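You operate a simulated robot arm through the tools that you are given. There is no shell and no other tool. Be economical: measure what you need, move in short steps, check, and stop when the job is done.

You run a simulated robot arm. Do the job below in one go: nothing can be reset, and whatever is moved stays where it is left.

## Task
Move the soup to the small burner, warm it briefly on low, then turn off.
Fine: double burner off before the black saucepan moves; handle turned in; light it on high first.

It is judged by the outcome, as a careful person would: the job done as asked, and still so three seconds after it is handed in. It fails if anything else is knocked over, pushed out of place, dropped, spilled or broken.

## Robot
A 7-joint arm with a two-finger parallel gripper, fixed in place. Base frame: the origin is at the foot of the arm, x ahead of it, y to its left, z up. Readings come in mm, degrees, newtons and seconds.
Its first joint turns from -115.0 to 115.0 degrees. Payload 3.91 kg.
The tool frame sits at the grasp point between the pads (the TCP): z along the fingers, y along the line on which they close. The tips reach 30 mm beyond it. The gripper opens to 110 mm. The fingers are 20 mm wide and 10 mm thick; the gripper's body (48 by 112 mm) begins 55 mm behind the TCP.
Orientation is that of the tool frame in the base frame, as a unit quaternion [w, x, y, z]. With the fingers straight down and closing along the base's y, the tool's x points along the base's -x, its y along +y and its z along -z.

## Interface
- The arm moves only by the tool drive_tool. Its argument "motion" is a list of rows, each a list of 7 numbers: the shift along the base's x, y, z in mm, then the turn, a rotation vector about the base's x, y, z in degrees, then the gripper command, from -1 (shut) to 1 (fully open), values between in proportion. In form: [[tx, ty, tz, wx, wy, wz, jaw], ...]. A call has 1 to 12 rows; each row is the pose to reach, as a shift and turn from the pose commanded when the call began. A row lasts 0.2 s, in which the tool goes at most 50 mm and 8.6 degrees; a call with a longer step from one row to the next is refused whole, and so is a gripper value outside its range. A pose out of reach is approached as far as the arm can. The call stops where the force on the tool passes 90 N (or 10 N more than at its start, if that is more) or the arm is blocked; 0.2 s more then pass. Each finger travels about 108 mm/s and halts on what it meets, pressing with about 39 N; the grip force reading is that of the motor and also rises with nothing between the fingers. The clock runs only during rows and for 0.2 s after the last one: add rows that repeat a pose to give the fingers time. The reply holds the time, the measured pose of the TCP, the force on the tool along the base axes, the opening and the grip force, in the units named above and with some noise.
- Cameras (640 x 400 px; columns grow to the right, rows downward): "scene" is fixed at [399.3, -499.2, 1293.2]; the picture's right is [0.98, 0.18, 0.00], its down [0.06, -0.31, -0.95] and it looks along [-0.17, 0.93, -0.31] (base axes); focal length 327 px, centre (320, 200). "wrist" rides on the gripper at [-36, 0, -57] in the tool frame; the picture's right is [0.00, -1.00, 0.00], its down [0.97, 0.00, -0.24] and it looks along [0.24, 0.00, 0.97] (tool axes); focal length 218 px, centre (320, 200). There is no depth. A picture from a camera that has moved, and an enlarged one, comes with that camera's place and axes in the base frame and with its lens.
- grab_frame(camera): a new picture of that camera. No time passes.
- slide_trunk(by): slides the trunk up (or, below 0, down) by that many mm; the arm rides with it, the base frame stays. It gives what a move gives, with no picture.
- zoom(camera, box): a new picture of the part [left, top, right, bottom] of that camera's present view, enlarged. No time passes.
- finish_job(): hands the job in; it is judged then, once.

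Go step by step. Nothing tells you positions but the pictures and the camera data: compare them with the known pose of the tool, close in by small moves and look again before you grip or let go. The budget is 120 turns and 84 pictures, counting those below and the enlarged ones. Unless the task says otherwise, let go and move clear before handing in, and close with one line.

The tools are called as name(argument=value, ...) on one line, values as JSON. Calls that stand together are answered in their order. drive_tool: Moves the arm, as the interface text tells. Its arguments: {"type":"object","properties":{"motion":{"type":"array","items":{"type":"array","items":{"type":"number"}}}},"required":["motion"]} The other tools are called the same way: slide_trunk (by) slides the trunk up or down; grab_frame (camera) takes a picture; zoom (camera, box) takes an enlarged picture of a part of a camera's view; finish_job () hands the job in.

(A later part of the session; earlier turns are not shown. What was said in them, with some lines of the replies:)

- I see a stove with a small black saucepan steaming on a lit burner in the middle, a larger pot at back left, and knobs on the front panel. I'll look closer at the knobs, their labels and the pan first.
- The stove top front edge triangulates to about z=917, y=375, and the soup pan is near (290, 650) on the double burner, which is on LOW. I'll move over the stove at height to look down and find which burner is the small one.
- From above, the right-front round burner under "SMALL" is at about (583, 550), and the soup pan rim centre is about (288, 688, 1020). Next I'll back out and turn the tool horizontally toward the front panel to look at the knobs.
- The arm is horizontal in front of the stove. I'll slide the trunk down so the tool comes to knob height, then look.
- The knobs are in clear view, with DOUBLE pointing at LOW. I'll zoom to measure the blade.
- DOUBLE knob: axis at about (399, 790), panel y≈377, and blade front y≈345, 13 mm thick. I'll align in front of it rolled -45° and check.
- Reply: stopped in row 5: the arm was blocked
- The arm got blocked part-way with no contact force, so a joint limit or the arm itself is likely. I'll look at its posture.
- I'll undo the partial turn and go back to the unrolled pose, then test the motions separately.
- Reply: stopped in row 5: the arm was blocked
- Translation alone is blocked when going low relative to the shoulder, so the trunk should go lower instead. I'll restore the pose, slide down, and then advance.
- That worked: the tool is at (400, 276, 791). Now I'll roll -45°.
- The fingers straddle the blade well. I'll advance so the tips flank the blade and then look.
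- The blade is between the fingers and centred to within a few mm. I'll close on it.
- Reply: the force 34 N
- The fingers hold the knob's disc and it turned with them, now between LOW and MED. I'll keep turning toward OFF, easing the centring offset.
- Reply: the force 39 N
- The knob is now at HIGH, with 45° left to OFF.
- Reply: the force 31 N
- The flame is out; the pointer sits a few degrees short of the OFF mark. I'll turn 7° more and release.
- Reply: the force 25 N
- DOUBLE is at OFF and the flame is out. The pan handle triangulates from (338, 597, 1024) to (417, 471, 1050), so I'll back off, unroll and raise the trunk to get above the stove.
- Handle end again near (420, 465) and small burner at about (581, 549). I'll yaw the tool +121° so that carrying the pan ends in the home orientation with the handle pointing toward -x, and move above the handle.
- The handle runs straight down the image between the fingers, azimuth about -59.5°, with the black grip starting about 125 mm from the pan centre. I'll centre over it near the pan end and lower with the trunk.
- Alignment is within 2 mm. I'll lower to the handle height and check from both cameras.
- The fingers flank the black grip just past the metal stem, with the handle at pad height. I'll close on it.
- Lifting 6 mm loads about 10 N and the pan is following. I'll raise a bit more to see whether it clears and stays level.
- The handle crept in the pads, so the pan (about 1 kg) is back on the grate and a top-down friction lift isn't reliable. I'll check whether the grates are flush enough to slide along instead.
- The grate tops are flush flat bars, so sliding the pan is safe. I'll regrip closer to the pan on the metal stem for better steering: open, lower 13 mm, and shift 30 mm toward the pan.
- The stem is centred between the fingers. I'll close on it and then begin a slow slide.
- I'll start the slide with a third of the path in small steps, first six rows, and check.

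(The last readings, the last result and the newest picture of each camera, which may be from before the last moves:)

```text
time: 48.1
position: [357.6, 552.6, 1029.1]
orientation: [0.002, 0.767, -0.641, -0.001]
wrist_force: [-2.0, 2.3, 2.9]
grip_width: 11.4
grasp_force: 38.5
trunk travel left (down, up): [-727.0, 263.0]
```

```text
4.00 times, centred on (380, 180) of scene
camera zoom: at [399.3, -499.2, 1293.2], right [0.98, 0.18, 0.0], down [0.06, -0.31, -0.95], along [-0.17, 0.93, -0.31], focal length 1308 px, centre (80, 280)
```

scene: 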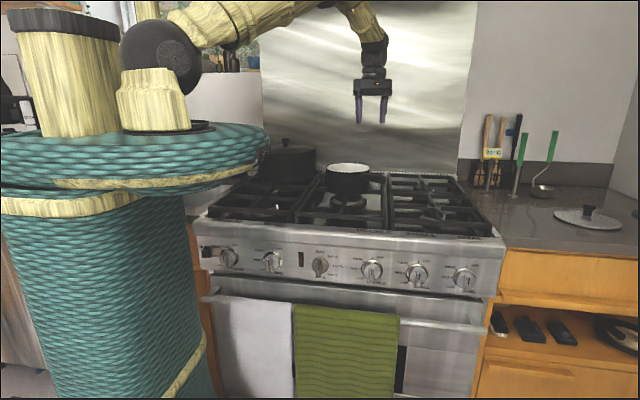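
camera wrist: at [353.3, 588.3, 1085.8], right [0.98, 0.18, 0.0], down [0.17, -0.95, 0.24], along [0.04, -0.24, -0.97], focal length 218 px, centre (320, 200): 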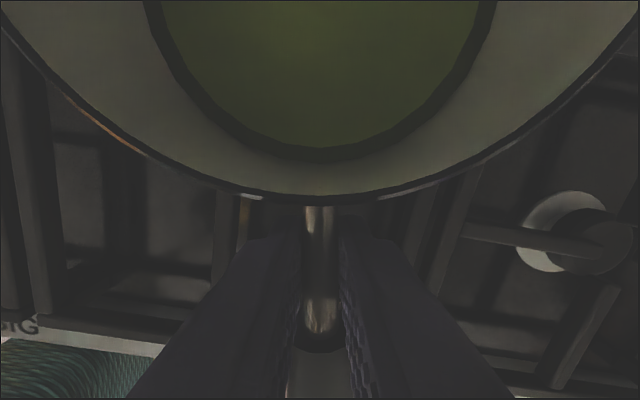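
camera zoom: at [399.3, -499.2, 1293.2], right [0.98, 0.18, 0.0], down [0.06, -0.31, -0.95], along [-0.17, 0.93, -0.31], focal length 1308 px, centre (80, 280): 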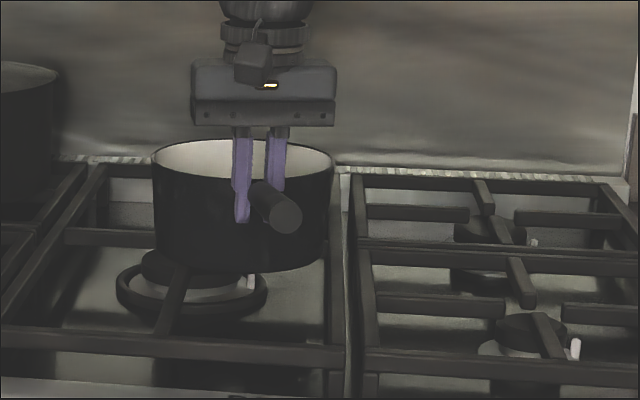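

The pan slides smoothly with only ~3 N on the tool. I'll continue the path.

drive_tool(motion=[[1.9, -4.5, 0, 0, 0, -3.33, -1], [3.9, -8.6, 0, 0, 0, -6.67, -1], [5.8, -12.3, 0, 0, 0, -10, -1], [7.7, -15.8, 0, 0, 0, -13.33, -1], [9.7, -18.9, 0, 0, 0, -16.67, -1], [11.6, -21.5, 0, 0, 0, -20, -1], [13.6, -23.9, 0, 0, 0, -23.33, -1], [15.7, -25.9, 0, 0, 0, -26.67, -1], [17.9, -27.5, 0, 0, 0, -30, -1], [20.2, -28.9, 0, 0, 0, -33.33, -1], [22.7, -29.9, 0, 0, 0, -36.67, -1], [25.4, -30.6, 0, 0, 0, -40, -1]])

grab_frame(camera="wrist")

zoom(camera="scene", box=[300, 130, 460, 230])

```text
time: 50.7
position: [383.8, 523.3, 1028.8]
orientation: [0.0, -0.502, 0.865, 0.001]
wrist_force: [-3.3, 2.0, 2.6]
grip_width: 11.7
grasp_force: 39.6
trunk travel left (down, up): [-727.0, 263.0]
```

```text
42 pictures are left
camera wrist: at [402.6, 554.1, 1085.8], right [0.87, -0.5, 0.0], down [-0.48, -0.84, 0.24], along [-0.12, -0.21, -0.97], focal length 218 px, centre (320, 200)
```

wrist: 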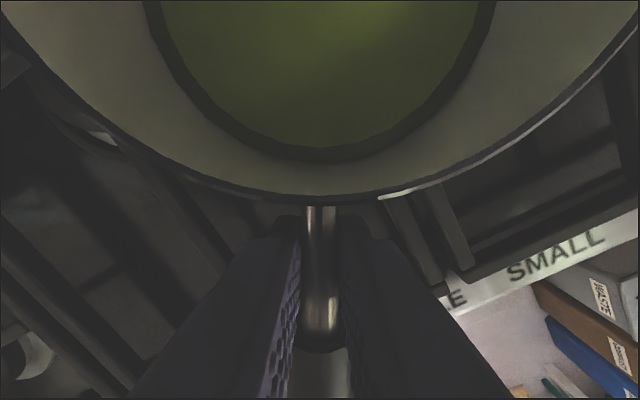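

```text
4.00 times, centred on (380, 180) of scene
camera zoom: at [399.3, -499.2, 1293.2], right [0.98, 0.18, 0.0], down [0.06, -0.31, -0.95], along [-0.17, 0.93, -0.31], focal length 1308 px, centre (80, 280)
```

zoom: 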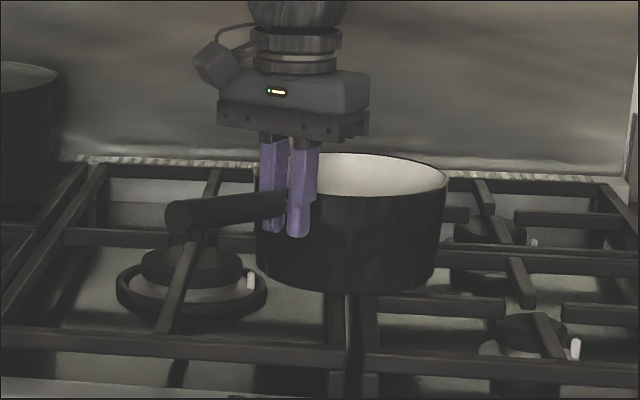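

The pan is crossing onto the right grate smoothly with the handle swinging inward. I'll continue.

drive_tool(motion=[[2.8, -0.4, 0, 0, 0, -3.33, -1], [5.8, -0.5, 0, 0, 0, -6.67, -1], [9, -0.2, 0, 0, 0, -10, -1], [12.4, 0.2, 0, 0, 0, -13.33, -1], [16.1, 0.9, 0, 0, 0, -16.67, -1], [20, 1.9, 0, 0, 0, -20, -1], [24.3, 3.2, 0, 0, 0, -23.33, -1], [28.8, 4.5, 0, 0, 0, -26.67, -1], [33.5, 6.1, 0, 0, 0, -30, -1], [38.6, 8, 0, 0, 0, -33.33, -1], [44, 9.9, 0, 0, 0, -36.67, -1], [49.7, 12, 0, 0, 0, -40, -1]])

grab_frame(camera="wrist")

zoom(camera="scene", box=[340, 130, 500, 230])

```text
time: 53.3
position: [432.9, 533.3, 1029.4]
orientation: [-0.002, -0.176, 0.984, 0.002]
wrist_force: [-4.6, 0.5, 3.7]
grip_width: 11.5
grasp_force: 38.7
trunk travel left (down, up): [-727.0, 263.0]
```

```text
40 pictures are left
camera wrist: at [467.6, 546.6, 1085.8], right [0.35, -0.94, 0.0], down [-0.91, -0.34, 0.24], along [-0.23, -0.08, -0.97], focal length 218 px, centre (320, 200)
```

wrist: 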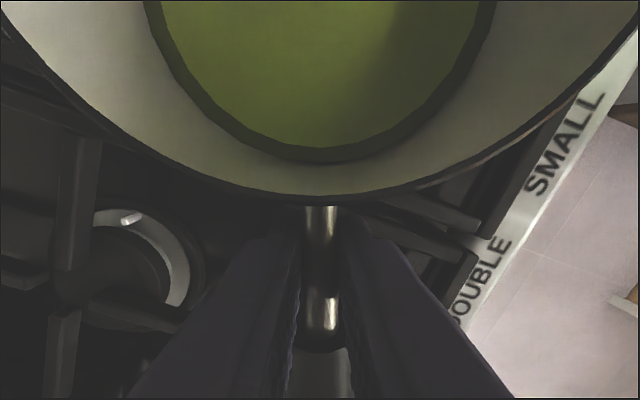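

```text
4.00 times, centred on (420, 180) of scene
camera zoom: at [399.3, -499.2, 1293.2], right [0.98, 0.18, 0.0], down [0.06, -0.31, -0.95], along [-0.17, 0.93, -0.31], focal length 1308 px, centre (-80, 280)
```

zoom: 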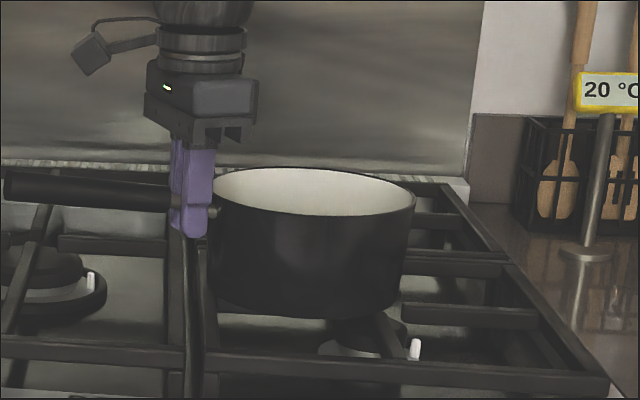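

Nearly there; one last segment brings the pan over the small burner with the handle pointing to the stove's middle.

drive_tool(motion=[[6.1, 2.3, 0, 0, 0, -3.33, -1], [12.5, 4.6, 0, 0, 0, -6.67, -1], [19.3, 7, 0, 0, 0, -10, -1], [26.4, 9.5, 0, 0, 0, -13.33, -1], [33.9, 12, 0, 0, 0, -16.67, -1], [41.7, 14.5, 0, 0, 0, -20, -1], [41.7, 14.5, 0, 0, 0, -20, -1]])

grab_frame(camera="wrist")

zoom(camera="scene", box=[340, 130, 500, 230])

```text
time: 54.9
position: [475.5, 548.6, 1029.5]
orientation: [0.0, -0.001, 1.0, 0.003]
wrist_force: [-2.6, 1.3, 3.3]
grip_width: 11.6
grasp_force: 39.2
trunk travel left (down, up): [-727.0, 263.0]
```

```text
38 pictures are left
camera wrist: at [512.1, 548.6, 1085.8], right [0.0, -1.0, 0.0], down [-0.97, -0.01, 0.24], along [-0.24, 0.0, -0.97], focal length 218 px, centre (320, 200)
```

wrist: 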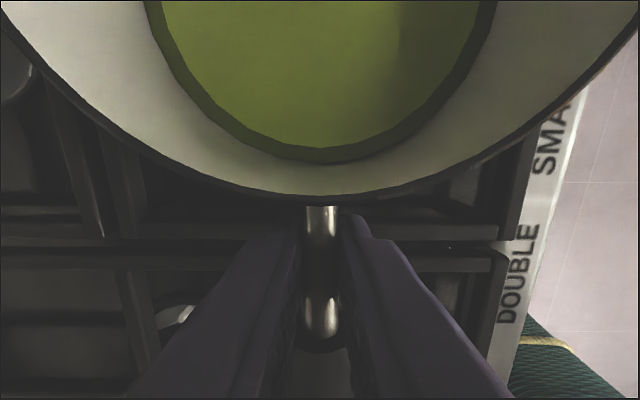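

```text
4.00 times, centred on (420, 180) of scene
camera zoom: at [399.3, -499.2, 1293.2], right [0.98, 0.18, 0.0], down [0.06, -0.31, -0.95], along [-0.17, 0.93, -0.31], focal length 1308 px, centre (-80, 280)
```

zoom: 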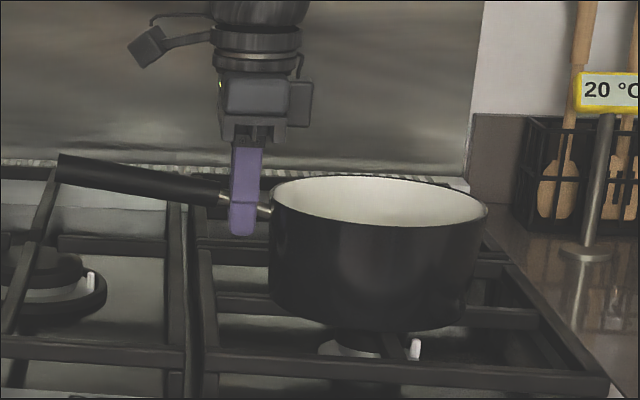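

The pan appears over the small burner with the handle toward -x. I'll release, rise straight up and check the centring from above.

drive_tool(motion=[[0, 0, 0, 0, 0, 0, -0.6], [0, 0, 0, 0, 0, 0, -0.1], [0, 0, 0, 0, 0, 0, 0.2], [0, 0, 0, 0, 0, 0, 0.2], [0, 0, 30, 0, 0, 0, 0.2], [0, 0, 70, 0, 0, 0, 0.2], [0, 0, 110, 0, 0, 0, 0.2], [0, 0, 150, 0, 0, 0, 0.2]])

slide_trunk(by=110)

grab_frame(camera="wrist")

zoom(camera="scene", box=[340, 150, 500, 250])

```text
time: 56.7
position: [458.8, 530.1, 1173.1]
orientation: [-0.001, -0.002, 1.0, 0.002]
wrist_force: [0.4, 0.3, 0.0]
grip_width: 66.1
grasp_force: 0.0
out of reach, approached as far as the arm can: row 7, 8
trunk travel left (down, up): [-727.0, 263.0]
```

```text
time: 58.1
position: [460.2, 531.0, 1282.3]
orientation: [-0.001, -0.002, 1.0, 0.002]
wrist_force: [0.4, 0.3, 0.0]
grip_width: 65.8
grasp_force: 0.1
trunk travel left (down, up): [-837.0, 153.0]
```

```text
36 pictures are left
camera wrist: at [497.0, 530.9, 1339.3], right [0.0, -1.0, 0.0], down [-0.97, -0.01, 0.24], along [-0.24, 0.0, -0.97], focal length 218 px, centre (320, 200)
```

wrist: 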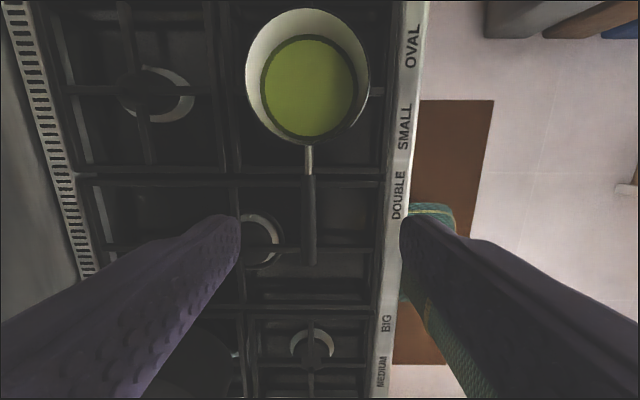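

```text
4.00 times, centred on (420, 200) of scene
camera zoom: at [399.3, -499.2, 1293.2], right [0.98, 0.18, 0.0], down [0.06, -0.31, -0.95], along [-0.17, 0.93, -0.31], focal length 1308 px, centre (-80, 200)
```

zoom: 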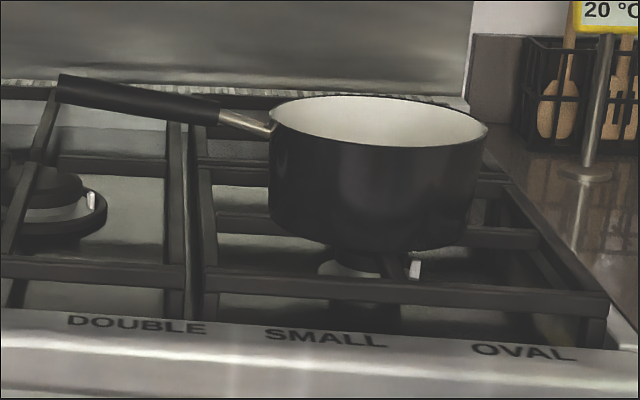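

The pan is centred on the small burner (centre about (584, 549) against the burner's (581, 549)), handle pointing inward. Now back to the front panel to light SMALL.

drive_tool(motion=[[0, -28, -5, 7.5, 0, 0, 0.2], [0, -56, -15, 15, 0, 0, 0.2], [0, -84, -25, 22.5, 0, 0, 0.2], [0, -112, -40, 30, 0, 0, 0.2], [0, -140, -60, 37.5, 0, 0, 0.2], [-5, -168, -80, 45, 0, 0, 0.2], [-10, -196, -100, 52.5, 0, 0, 0.2], [-15, -224, -125, 60, 0, 0, 0.2], [-20, -252, -150, 67.5, 0, 0, 0.2], [-22, -280, -180, 75, 0, 0, 0.2], [-25, -310, -210, 82.5, 0, 0, 0.2], [-28, -340, -235, 90, 0, 0, 0.2]])

slide_trunk(by=-302)

drive_tool(motion=[[20, 10, 15, 0, 0, 0, 0.25], [40, 20, 30, 0, 0, 0, 0.25], [60, 35, 45, 0, 0, 0, 0.25], [80, 50, 50, 0, 0, 0, 0.25], [101, 65, 50, 0, 0, 0, 0.25], [101, 65, 50, 0, 0, 0, 0.25]])

```text
time: 60.7
position: [431.4, 189.6, 1050.2]
orientation: [0.002, -0.004, 0.705, 0.709]
wrist_force: [0.3, 0.0, 0.4]
grip_width: 66.0
grasp_force: 0.1
trunk travel left (down, up): [-837.0, 153.0]
```

```text
time: 63.7
position: [433.3, 190.6, 746.9]
orientation: [0.002, -0.002, 0.706, 0.709]
wrist_force: [0.9, 0.7, 0.2]
grip_width: 66.3
grasp_force: 0.1
trunk travel left (down, up): [-535.0, 455.0]
```

```text
time: 65.1
position: [533.0, 254.5, 797.3]
orientation: [0.001, -0.002, 0.706, 0.708]
wrist_force: [0.0, 0.4, 0.3]
grip_width: 68.8
grasp_force: 0.0
trunk travel left (down, up): [-535.0, 455.0]
```

Now at (533, 254, 797) in front of SMALL. I'll roll +90° so the fingers close horizontally across the vertical blade, and check.

drive_tool(motion=[[0, 0, 0, 0, 7.5, 0, 0.25], [0, 0, 0, 0, 15, 0, 0.25], [0, 0, 0, 0, 22.5, 0, 0.25], [0, 0, 0, 0, 30, 0, 0.25], [0, 0, 0, 0, 37.5, 0, 0.25], [0, 0, 0, 0, 45, 0, 0.25], [0, 0, 0, 0, 52.5, 0, 0.25], [0, 0, 0, 0, 60, 0, 0.25], [0, 0, 0, 0, 67.5, 0, 0.25], [0, 0, 0, 0, 75, 0, 0.25], [0, 0, 0, 0, 82.5, 0, 0.25], [0, 0, 0, 0, 90, 0, 0.25]])

grab_frame(camera="wrist")

```text
time: 67.7
position: [532.5, 255.6, 797.1]
orientation: [-0.499, 0.5, 0.499, 0.502]
wrist_force: [-0.7, -0.4, -0.4]
grip_width: 68.9
grasp_force: 0.0
trunk travel left (down, up): [-535.0, 455.0]
```

```text
34 pictures are left
camera wrist: at [534.2, 198.8, 760.6], right [-1.0, 0.0, 0.0], down [0.0, -0.24, 0.97], along [0.0, 0.97, 0.24], focal length 218 px, centre (320, 200)
```

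wrist: 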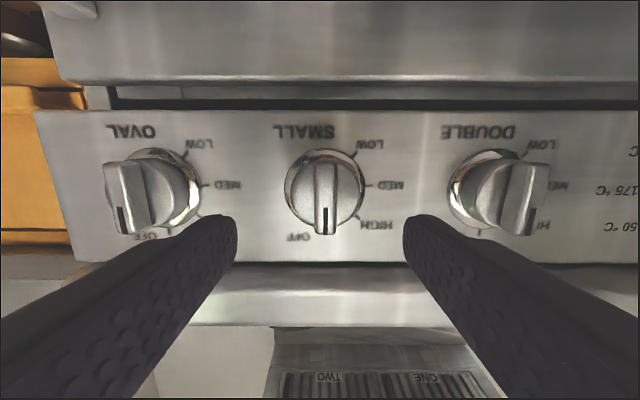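

SMALL's axis is at about (530, 796). I'll advance to the same depth as before with a small x correction and close.

drive_tool(motion=[[-1.5, 25, -0.5, 0, 0, 0, 0.25], [-2.5, 50, -1, 0, 0, 0, 0.25], [-2.5, 71, -1, 0, 0, 0, 0.25], [-2.5, 71, -1, 0, 0, 0, 0.25]])

drive_tool(motion=[[0, 0, 0, 0, 0, 0, -0.3], [0, 0, 0, 0, 0, 0, -0.7], [0, 0, 0, 0, 0, 0, -1], [0, 0, 0, 0, 0, 0, -1]])

grab_frame(camera="wrist")

```text
time: 68.7
position: [530.5, 327.0, 796.2]
orientation: [-0.498, 0.5, 0.499, 0.502]
wrist_force: [0.4, 0.2, -1.2]
grip_width: 68.7
grasp_force: 0.1
trunk travel left (down, up): [-535.0, 455.0]
```

```text
time: 69.7
position: [530.8, 326.4, 796.1]
orientation: [-0.498, 0.499, 0.5, 0.502]
wrist_force: [-10.7, -1.5, -4.4]
grip_width: 49.4
grasp_force: 45.5
trunk travel left (down, up): [-535.0, 455.0]
```

```text
33 pictures are left
camera wrist: at [531.1, 270.1, 759.7], right [-1.0, 0.0, 0.0], down [-0.01, -0.24, 0.97], along [0.0, 0.97, 0.24], focal length 218 px, centre (320, 200)
```

wrist: 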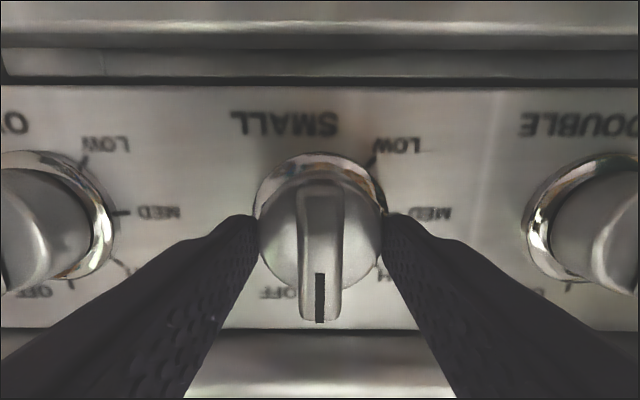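

The knob is held and pointing to OFF. I'll turn it counter-clockwise to HIGH to light.

drive_tool(motion=[[0, 0, 0, 0, -8, 0, -1], [0, 0, 0, 0, -16, 0, -1], [0, 0, 0, 0, -24, 0, -1], [0, 0, 0, 0, -32, 0, -1], [0, 0, 0, 0, -40, 0, -1], [0, 0, 0, 0, -48, 0, -1], [0, 0, 0, 0, -48, 0, -1]])

grab_frame(camera="wrist")

grab_frame(camera="scene")

```text
time: 71.3
position: [529.5, 327.0, 796.5]
orientation: [-0.251, 0.251, 0.66, 0.662]
wrist_force: [-25.3, -7.2, -14.0]
grip_width: 49.4
grasp_force: 45.3
trunk travel left (down, up): [-535.0, 455.0]
```

```text
32 pictures are left
camera wrist: at [557.0, 270.1, 771.3], right [-0.66, 0.0, -0.75], down [-0.73, -0.24, 0.64], along [-0.18, 0.97, 0.16], focal length 218 px, centre (320, 200)
```

wrist: 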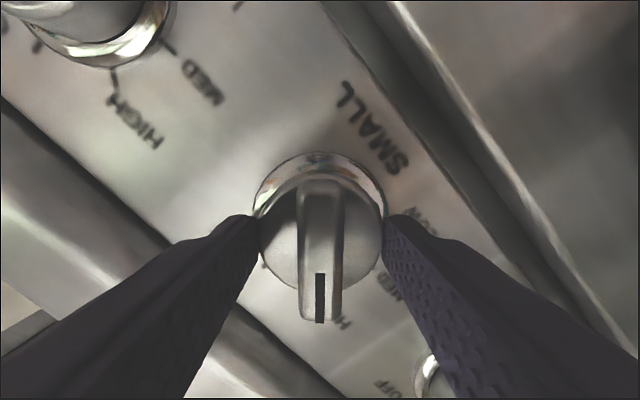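

```text
31 pictures are left
```

scene: 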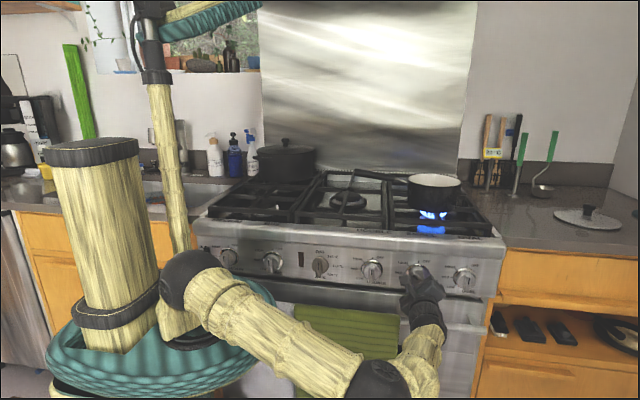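

The small burner is lit on HIGH. Now I'll turn down to LOW, about 85° further.

drive_tool(motion=[[-1, 0, -1, 0, -8, 0, -1], [-2, 0, -1, 0, -16, 0, -1], [-2, 0, -1, 0, -24, 0, -1], [-2, 0, -1, 0, -32, 0, -1], [-2, 0, -1, 0, -40, 0, -1], [-2, 0, -1, 0, -48, 0, -1], [-2, 0, -1, 0, -56, 0, -1], [-2, 0, -1, 0, -64, 0, -1], [-2, 0, -1, 0, -72, 0, -1], [-2, 0, -1, 0, -80, 0, -1], [-2, 0, -1, 0, -86, 0, -1], [-2, 0, -1, 0, -86, 0, -1]])

grab_frame(camera="wrist")

zoom(camera="scene", box=[340, 160, 500, 260])

```text
time: 73.9
position: [529.6, 326.2, 794.2]
orientation: [0.265, -0.268, 0.654, 0.656]
wrist_force: [-9.5, -7.3, -18.9]
grip_width: 49.7
grasp_force: 45.1
trunk travel left (down, up): [-535.0, 455.0]
```

```text
30 pictures are left
camera wrist: at [556.2, 270.2, 818.8], right [0.7, 0.0, -0.72], down [-0.69, -0.24, -0.68], along [-0.17, 0.97, -0.17], focal length 218 px, centre (320, 200)
```

wrist: 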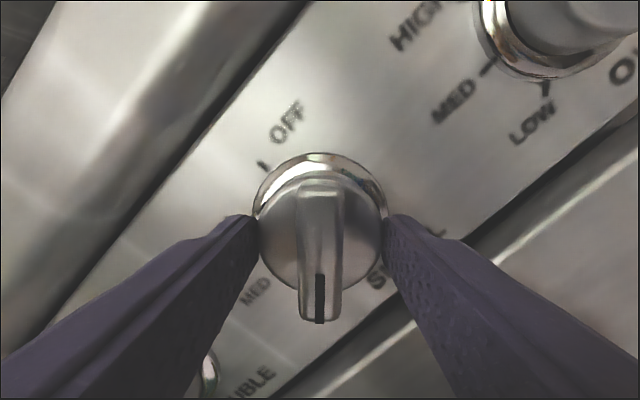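

```text
4.00 times, centred on (420, 210) of scene
camera zoom: at [399.3, -499.2, 1293.2], right [0.98, 0.18, 0.0], down [0.06, -0.31, -0.95], along [-0.17, 0.93, -0.31], focal length 1308 px, centre (-80, 160)
```

zoom: 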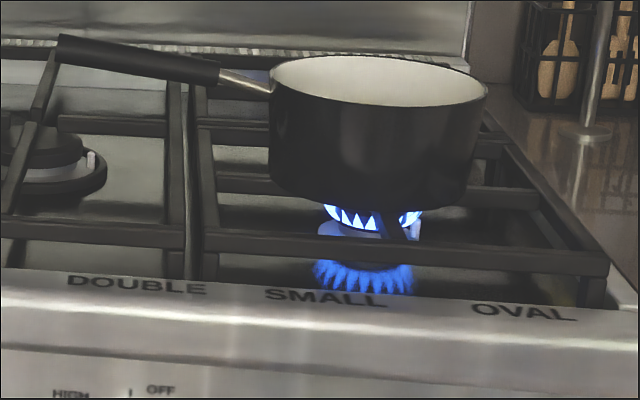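

The pointer is at LOW and the burner is still lit. I'll hold here to let the soup warm briefly.

drive_tool(motion=[[0, 0, 0, 0, 0, 0, -1], [0, 0, 0, 0, 0, 0, -1], [0, 0, 0, 0, 0, 0, -1], [0, 0, 0, 0, 0, 0, -1], [0, 0, 0, 0, 0, 0, -1], [0, 0, 0, 0, 0, 0, -1], [0, 0, 0, 0, 0, 0, -1], [0, 0, 0, 0, 0, 0, -1], [0, 0, 0, 0, 0, 0, -1], [0, 0, 0, 0, 0, 0, -1], [0, 0, 0, 0, 0, 0, -1], [0, 0, 0, 0, 0, 0, -1]])

drive_tool(motion=[[0, 0, 0, 0, 0, 0, -1], [0, 0, 0, 0, 0, 0, -1], [0, 0, 0, 0, 0, 0, -1], [0, 0, 0, 0, 0, 0, -1], [0, 0, 0, 0, 0, 0, -1], [0, 0, 0, 0, 0, 0, -1], [0, 0, 0, 0, 0, 0, -1], [0, 0, 0, 0, 0, 0, -1], [0, 0, 0, 0, 0, 0, -1], [0, 0, 0, 0, 0, 0, -1], [0, 0, 0, 0, 0, 0, -1], [0, 0, 0, 0, 0, 0, -1]])

drive_tool(motion=[[0, 0, 0, 0, 0, 0, -1], [0, 0, 0, 0, 0, 0, -1], [0, 0, 0, 0, 0, 0, -1], [0, 0, 0, 0, 0, 0, -1], [0, 0, 0, 0, 0, 0, -1], [0, 0, 0, 0, 0, 0, -1], [0, 0, 0, 0, 0, 0, -1], [0, 0, 0, 0, 0, 0, -1], [0, 0, 0, 0, 0, 0, -1], [0, 0, 0, 0, 0, 0, -1], [0, 0, 0, 0, 0, 0, -1], [0, 0, 0, 0, 0, 0, -1]])

drive_tool(motion=[[0, 0, 0, 0, 0, 0, -1], [0, 0, 0, 0, 0, 0, -1], [0, 0, 0, 0, 0, 0, -1], [0, 0, 0, 0, 0, 0, -1], [0, 0, 0, 0, 0, 0, -1], [0, 0, 0, 0, 0, 0, -1], [0, 0, 0, 0, 0, 0, -1], [0, 0, 0, 0, 0, 0, -1], [0, 0, 0, 0, 0, 0, -1], [0, 0, 0, 0, 0, 0, -1], [0, 0, 0, 0, 0, 0, -1], [0, 0, 0, 0, 0, 0, -1]])

zoom(camera="scene", box=[340, 130, 500, 230])

```text
time: 76.5
position: [529.2, 327.3, 793.8]
orientation: [0.264, -0.267, 0.654, 0.656]
wrist_force: [-7.1, -10.3, -19.7]
grip_width: 49.7
grasp_force: 45.4
trunk travel left (down, up): [-535.0, 455.0]
```

```text
time: 79.1
position: [529.2, 327.2, 795.6]
orientation: [0.264, -0.267, 0.654, 0.656]
wrist_force: [-6.6, -7.8, -19.1]
grip_width: 49.4
grasp_force: 45.0
trunk travel left (down, up): [-535.0, 455.0]
```

```text
time: 81.7
position: [529.6, 326.2, 793.3]
orientation: [0.265, -0.267, 0.654, 0.656]
wrist_force: [-5.4, -7.1, -19.8]
grip_width: 49.7
grasp_force: 44.6
trunk travel left (down, up): [-535.0, 455.0]
```

```text
time: 84.3
position: [528.6, 327.3, 795.0]
orientation: [0.265, -0.267, 0.654, 0.656]
wrist_force: [-6.0, -5.9, -18.2]
grip_width: 49.6
grasp_force: 44.8
trunk travel left (down, up): [-535.0, 455.0]
```

```text
4.00 times, centred on (420, 180) of scene
camera zoom: at [399.3, -499.2, 1293.2], right [0.98, 0.18, 0.0], down [0.06, -0.31, -0.95], along [-0.17, 0.93, -0.31], focal length 1308 px, centre (-80, 280)
```

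zoom: 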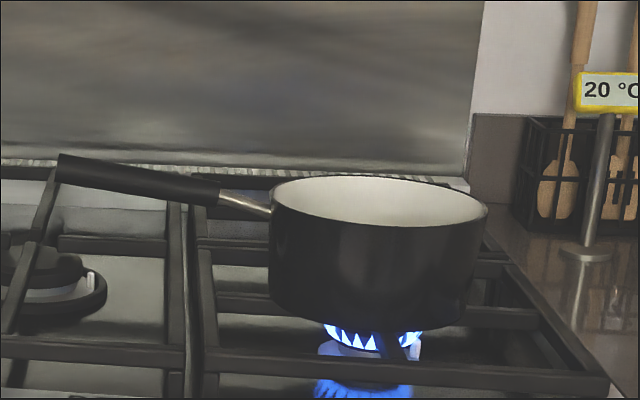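

About 10 s on LOW and no steam yet. I'll hold a little longer.

drive_tool(motion=[[0, 0, 0, 0, 0, 0, -1], [0, 0, 0, 0, 0, 0, -1], [0, 0, 0, 0, 0, 0, -1], [0, 0, 0, 0, 0, 0, -1], [0, 0, 0, 0, 0, 0, -1], [0, 0, 0, 0, 0, 0, -1], [0, 0, 0, 0, 0, 0, -1], [0, 0, 0, 0, 0, 0, -1], [0, 0, 0, 0, 0, 0, -1], [0, 0, 0, 0, 0, 0, -1], [0, 0, 0, 0, 0, 0, -1], [0, 0, 0, 0, 0, 0, -1]])

drive_tool(motion=[[0, 0, 0, 0, 0, 0, -1], [0, 0, 0, 0, 0, 0, -1], [0, 0, 0, 0, 0, 0, -1], [0, 0, 0, 0, 0, 0, -1], [0, 0, 0, 0, 0, 0, -1], [0, 0, 0, 0, 0, 0, -1], [0, 0, 0, 0, 0, 0, -1], [0, 0, 0, 0, 0, 0, -1], [0, 0, 0, 0, 0, 0, -1], [0, 0, 0, 0, 0, 0, -1], [0, 0, 0, 0, 0, 0, -1], [0, 0, 0, 0, 0, 0, -1]])

drive_tool(motion=[[0, 0, 0, 0, 0, 0, -1], [0, 0, 0, 0, 0, 0, -1], [0, 0, 0, 0, 0, 0, -1], [0, 0, 0, 0, 0, 0, -1], [0, 0, 0, 0, 0, 0, -1], [0, 0, 0, 0, 0, 0, -1], [0, 0, 0, 0, 0, 0, -1], [0, 0, 0, 0, 0, 0, -1], [0, 0, 0, 0, 0, 0, -1], [0, 0, 0, 0, 0, 0, -1], [0, 0, 0, 0, 0, 0, -1], [0, 0, 0, 0, 0, 0, -1]])

drive_tool(motion=[[0, 0, 0, 0, 0, 0, -1], [0, 0, 0, 0, 0, 0, -1], [0, 0, 0, 0, 0, 0, -1], [0, 0, 0, 0, 0, 0, -1], [0, 0, 0, 0, 0, 0, -1], [0, 0, 0, 0, 0, 0, -1], [0, 0, 0, 0, 0, 0, -1], [0, 0, 0, 0, 0, 0, -1], [0, 0, 0, 0, 0, 0, -1], [0, 0, 0, 0, 0, 0, -1], [0, 0, 0, 0, 0, 0, -1], [0, 0, 0, 0, 0, 0, -1]])

grab_frame(camera="scene")

```text
time: 86.9
position: [528.9, 326.5, 795.5]
orientation: [0.266, -0.267, 0.655, 0.655]
wrist_force: [-4.7, -6.7, -18.2]
grip_width: 49.5
grasp_force: 45.1
trunk travel left (down, up): [-535.0, 455.0]
```

```text
time: 89.5
position: [530.2, 326.3, 794.1]
orientation: [0.266, -0.267, 0.654, 0.656]
wrist_force: [-3.0, -5.4, -18.7]
grip_width: 49.6
grasp_force: 45.2
trunk travel left (down, up): [-535.0, 455.0]
```

```text
time: 92.1
position: [528.9, 327.3, 794.9]
orientation: [0.264, -0.266, 0.654, 0.657]
wrist_force: [-2.6, -3.8, -16.9]
grip_width: 49.6
grasp_force: 45.0
trunk travel left (down, up): [-535.0, 455.0]
```

```text
time: 94.7
position: [529.4, 325.8, 794.8]
orientation: [0.266, -0.267, 0.654, 0.656]
wrist_force: [-1.1, -4.3, -17.2]
grip_width: 49.6
grasp_force: 45.2
trunk travel left (down, up): [-535.0, 455.0]
```

```text
27 pictures are left
```

scene: 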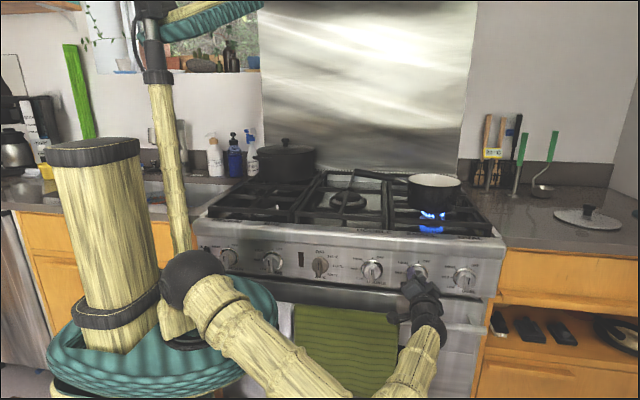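

About 20 s on LOW with the flame steady. I'll give it one more short hold to see whether steam shows, then turn off.

drive_tool(motion=[[0, 0, 0, 0, 0, 0, -1], [0, 0, 0, 0, 0, 0, -1], [0, 0, 0, 0, 0, 0, -1], [0, 0, 0, 0, 0, 0, -1], [0, 0, 0, 0, 0, 0, -1], [0, 0, 0, 0, 0, 0, -1], [0, 0, 0, 0, 0, 0, -1], [0, 0, 0, 0, 0, 0, -1], [0, 0, 0, 0, 0, 0, -1], [0, 0, 0, 0, 0, 0, -1], [0, 0, 0, 0, 0, 0, -1], [0, 0, 0, 0, 0, 0, -1]])

drive_tool(motion=[[0, 0, 0, 0, 0, 0, -1], [0, 0, 0, 0, 0, 0, -1], [0, 0, 0, 0, 0, 0, -1], [0, 0, 0, 0, 0, 0, -1], [0, 0, 0, 0, 0, 0, -1], [0, 0, 0, 0, 0, 0, -1], [0, 0, 0, 0, 0, 0, -1], [0, 0, 0, 0, 0, 0, -1], [0, 0, 0, 0, 0, 0, -1], [0, 0, 0, 0, 0, 0, -1], [0, 0, 0, 0, 0, 0, -1], [0, 0, 0, 0, 0, 0, -1]])

drive_tool(motion=[[0, 0, 0, 0, 0, 0, -1], [0, 0, 0, 0, 0, 0, -1], [0, 0, 0, 0, 0, 0, -1], [0, 0, 0, 0, 0, 0, -1], [0, 0, 0, 0, 0, 0, -1], [0, 0, 0, 0, 0, 0, -1], [0, 0, 0, 0, 0, 0, -1], [0, 0, 0, 0, 0, 0, -1], [0, 0, 0, 0, 0, 0, -1], [0, 0, 0, 0, 0, 0, -1], [0, 0, 0, 0, 0, 0, -1], [0, 0, 0, 0, 0, 0, -1]])

drive_tool(motion=[[0, 0, 0, 0, 0, 0, -1], [0, 0, 0, 0, 0, 0, -1], [0, 0, 0, 0, 0, 0, -1], [0, 0, 0, 0, 0, 0, -1], [0, 0, 0, 0, 0, 0, -1], [0, 0, 0, 0, 0, 0, -1], [0, 0, 0, 0, 0, 0, -1], [0, 0, 0, 0, 0, 0, -1], [0, 0, 0, 0, 0, 0, -1], [0, 0, 0, 0, 0, 0, -1], [0, 0, 0, 0, 0, 0, -1], [0, 0, 0, 0, 0, 0, -1]])

zoom(camera="scene", box=[340, 120, 500, 220])

```text
time: 97.3
position: [529.7, 327.3, 794.9]
orientation: [0.266, -0.267, 0.655, 0.655]
wrist_force: [-0.3, -0.7, -15.7]
grip_width: 49.6
grasp_force: 45.5
trunk travel left (down, up): [-535.0, 455.0]
```

```text
time: 99.9
position: [530.7, 326.4, 794.7]
orientation: [0.265, -0.266, 0.655, 0.656]
wrist_force: [1.9, -0.1, -12.4]
grip_width: 49.4
grasp_force: 45.0
trunk travel left (down, up): [-535.0, 455.0]
```

```text
time: 102.5
position: [529.6, 326.3, 794.1]
orientation: [0.266, -0.267, 0.655, 0.655]
wrist_force: [2.6, 0.6, -10.3]
grip_width: 49.8
grasp_force: 44.8
trunk travel left (down, up): [-535.0, 455.0]
```

```text
time: 105.1
position: [529.3, 327.5, 795.2]
orientation: [0.265, -0.267, 0.654, 0.656]
wrist_force: [4.1, 1.3, -9.5]
grip_width: 49.4
grasp_force: 45.0
trunk travel left (down, up): [-535.0, 455.0]
```

```text
4.00 times, centred on (420, 170) of scene
camera zoom: at [399.3, -499.2, 1293.2], right [0.98, 0.18, 0.0], down [0.06, -0.31, -0.95], along [-0.17, 0.93, -0.31], focal length 1308 px, centre (-80, 320)
```

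zoom: 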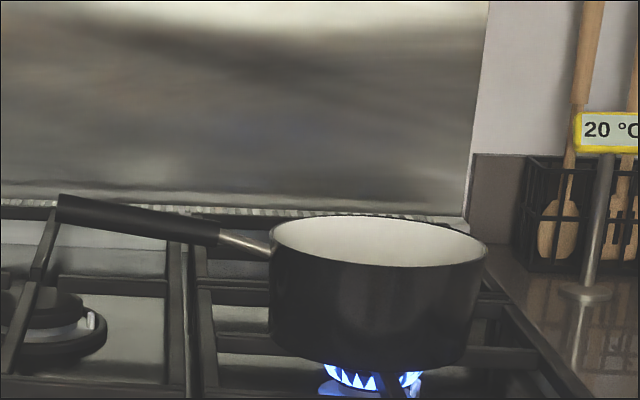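

The soup has had about 31 s on LOW, which is a brief warm. Now turning SMALL back to OFF.

drive_tool(motion=[[0, 0, 0, 0, 8, 0, -1], [0, 0, 0, 0, 16, 0, -1], [0, 0, 0, 0, 24, 0, -1], [0, 0, 0, 0, 32, 0, -1], [0, 0, 0, 0, 40, 0, -1], [0, 0, 0, 0, 48, 0, -1], [0, 0, 0, 0, 56, 0, -1], [0, 0, 0, 0, 64, 0, -1], [0, 0, 0, 0, 72, 0, -1], [0, 0, 0, 0, 80, 0, -1], [0, 0, 0, 0, 88, 0, -1], [0, 0, 0, 0, 88, 0, -1]])

drive_tool(motion=[[0, 0, 0, 0, 8, 0, -1], [0, 0, 0, 0, 16, 0, -1], [0, 0, 0, 0, 24, 0, -1], [0, 0, 0, 0, 32, 0, -1], [0, 0, 0, 0, 40, 0, -1], [0, 0, 0, 0, 46, 0, -1], [0, 0, 0, 0, 46, 0, -1]])

grab_frame(camera="wrist")

zoom(camera="scene", box=[340, 160, 500, 260])

```text
time: 107.7
position: [530.2, 327.0, 795.8]
orientation: [-0.265, 0.265, 0.655, 0.657]
wrist_force: [10.6, 10.0, 0.1]
grip_width: 49.6
grasp_force: 45.0
trunk travel left (down, up): [-535.0, 455.0]
```

```text
time: 109.3
position: [528.6, 326.6, 795.5]
orientation: [-0.498, 0.5, 0.499, 0.504]
wrist_force: [18.7, 10.9, 10.7]
grip_width: 49.6
grasp_force: 45.0
trunk travel left (down, up): [-535.0, 455.0]
```

```text
25 pictures are left
camera wrist: at [530.7, 270.2, 758.7], right [-1.0, 0.01, 0.0], down [0.0, -0.24, 0.97], along [0.0, 0.97, 0.24], focal length 218 px, centre (320, 200)
```

wrist: 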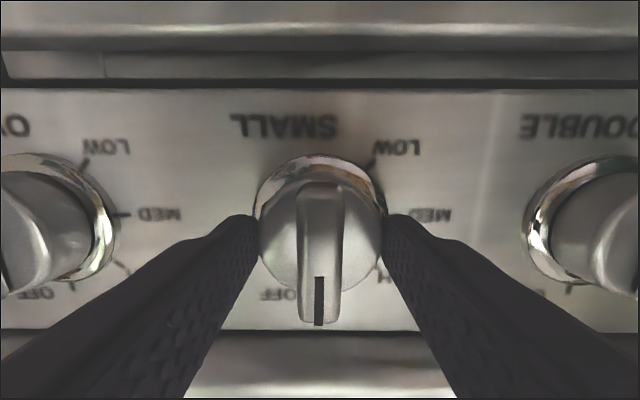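

```text
4.00 times, centred on (420, 210) of scene
camera zoom: at [399.3, -499.2, 1293.2], right [0.98, 0.18, 0.0], down [0.06, -0.31, -0.95], along [-0.17, 0.93, -0.31], focal length 1308 px, centre (-80, 160)
```

zoom: 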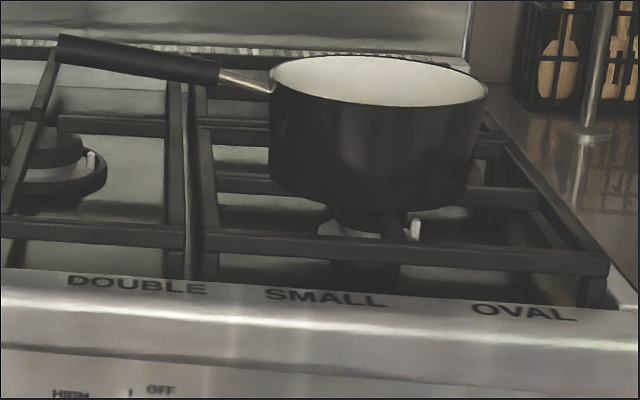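

The small burner is out and the pointer is back at OFF. I'll release, back away and verify all knobs.

drive_tool(motion=[[0, 0, 0, 0, 0, 0, -0.3], [0, 0, 0, 0, 0, 0, 0.25], [0, 0, 0, 0, 0, 0, 0.25], [0, 0, 0, 0, 0, 0, 0.25], [0, -30, 0, 0, 0, 0, 0.25], [0, -60, 0, 0, 0, 0, 0.25], [-10, -90, 0, 0, 0, 0, 0.25], [-20, -120, 0, 0, 0, 0, 0.25], [-20, -120, 0, 0, 0, 0, 0.25]])

grab_frame(camera="wrist")

grab_frame(camera="scene")

```text
time: 111.3
position: [508.2, 206.1, 795.1]
orientation: [-0.498, 0.499, 0.5, 0.502]
wrist_force: [-0.5, -0.5, -0.2]
grip_width: 68.7
grasp_force: 0.0
trunk travel left (down, up): [-535.0, 455.0]
```

```text
23 pictures are left
camera wrist: at [509.8, 149.1, 758.7], right [-1.0, 0.0, 0.0], down [-0.01, -0.24, 0.97], along [0.0, 0.97, 0.24], focal length 218 px, centre (320, 200)
```

wrist: 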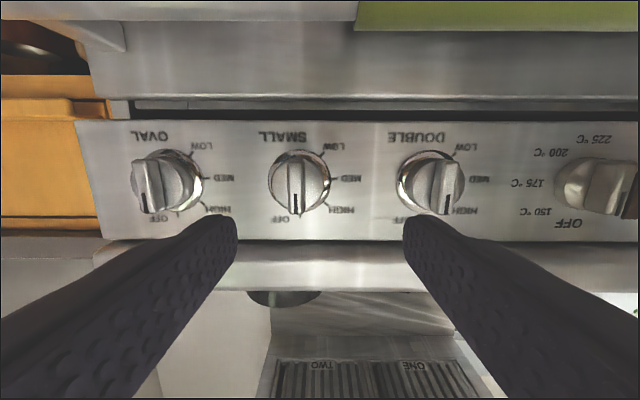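

```text
22 pictures are left
```

scene: 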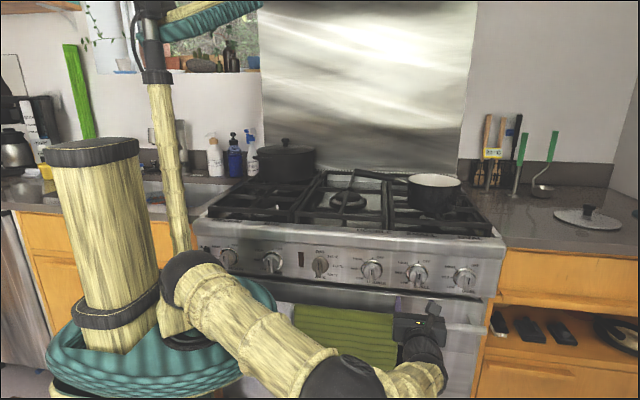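

All knobs point to OFF, no flame is burning, the soup pan stands on the small burner with its handle inward, and the arm is clear. Handing in.

finish_job()

```text
The job is handed in.
```

The soup is on the small burner with the handle turned in. I turned the double burner off before moving the pan, lit the small burner on high, warmed the soup on low for about 31 seconds, and turned it off. I slid the pan across the grates because the handle slipped in the gripper when I tried to lift it.
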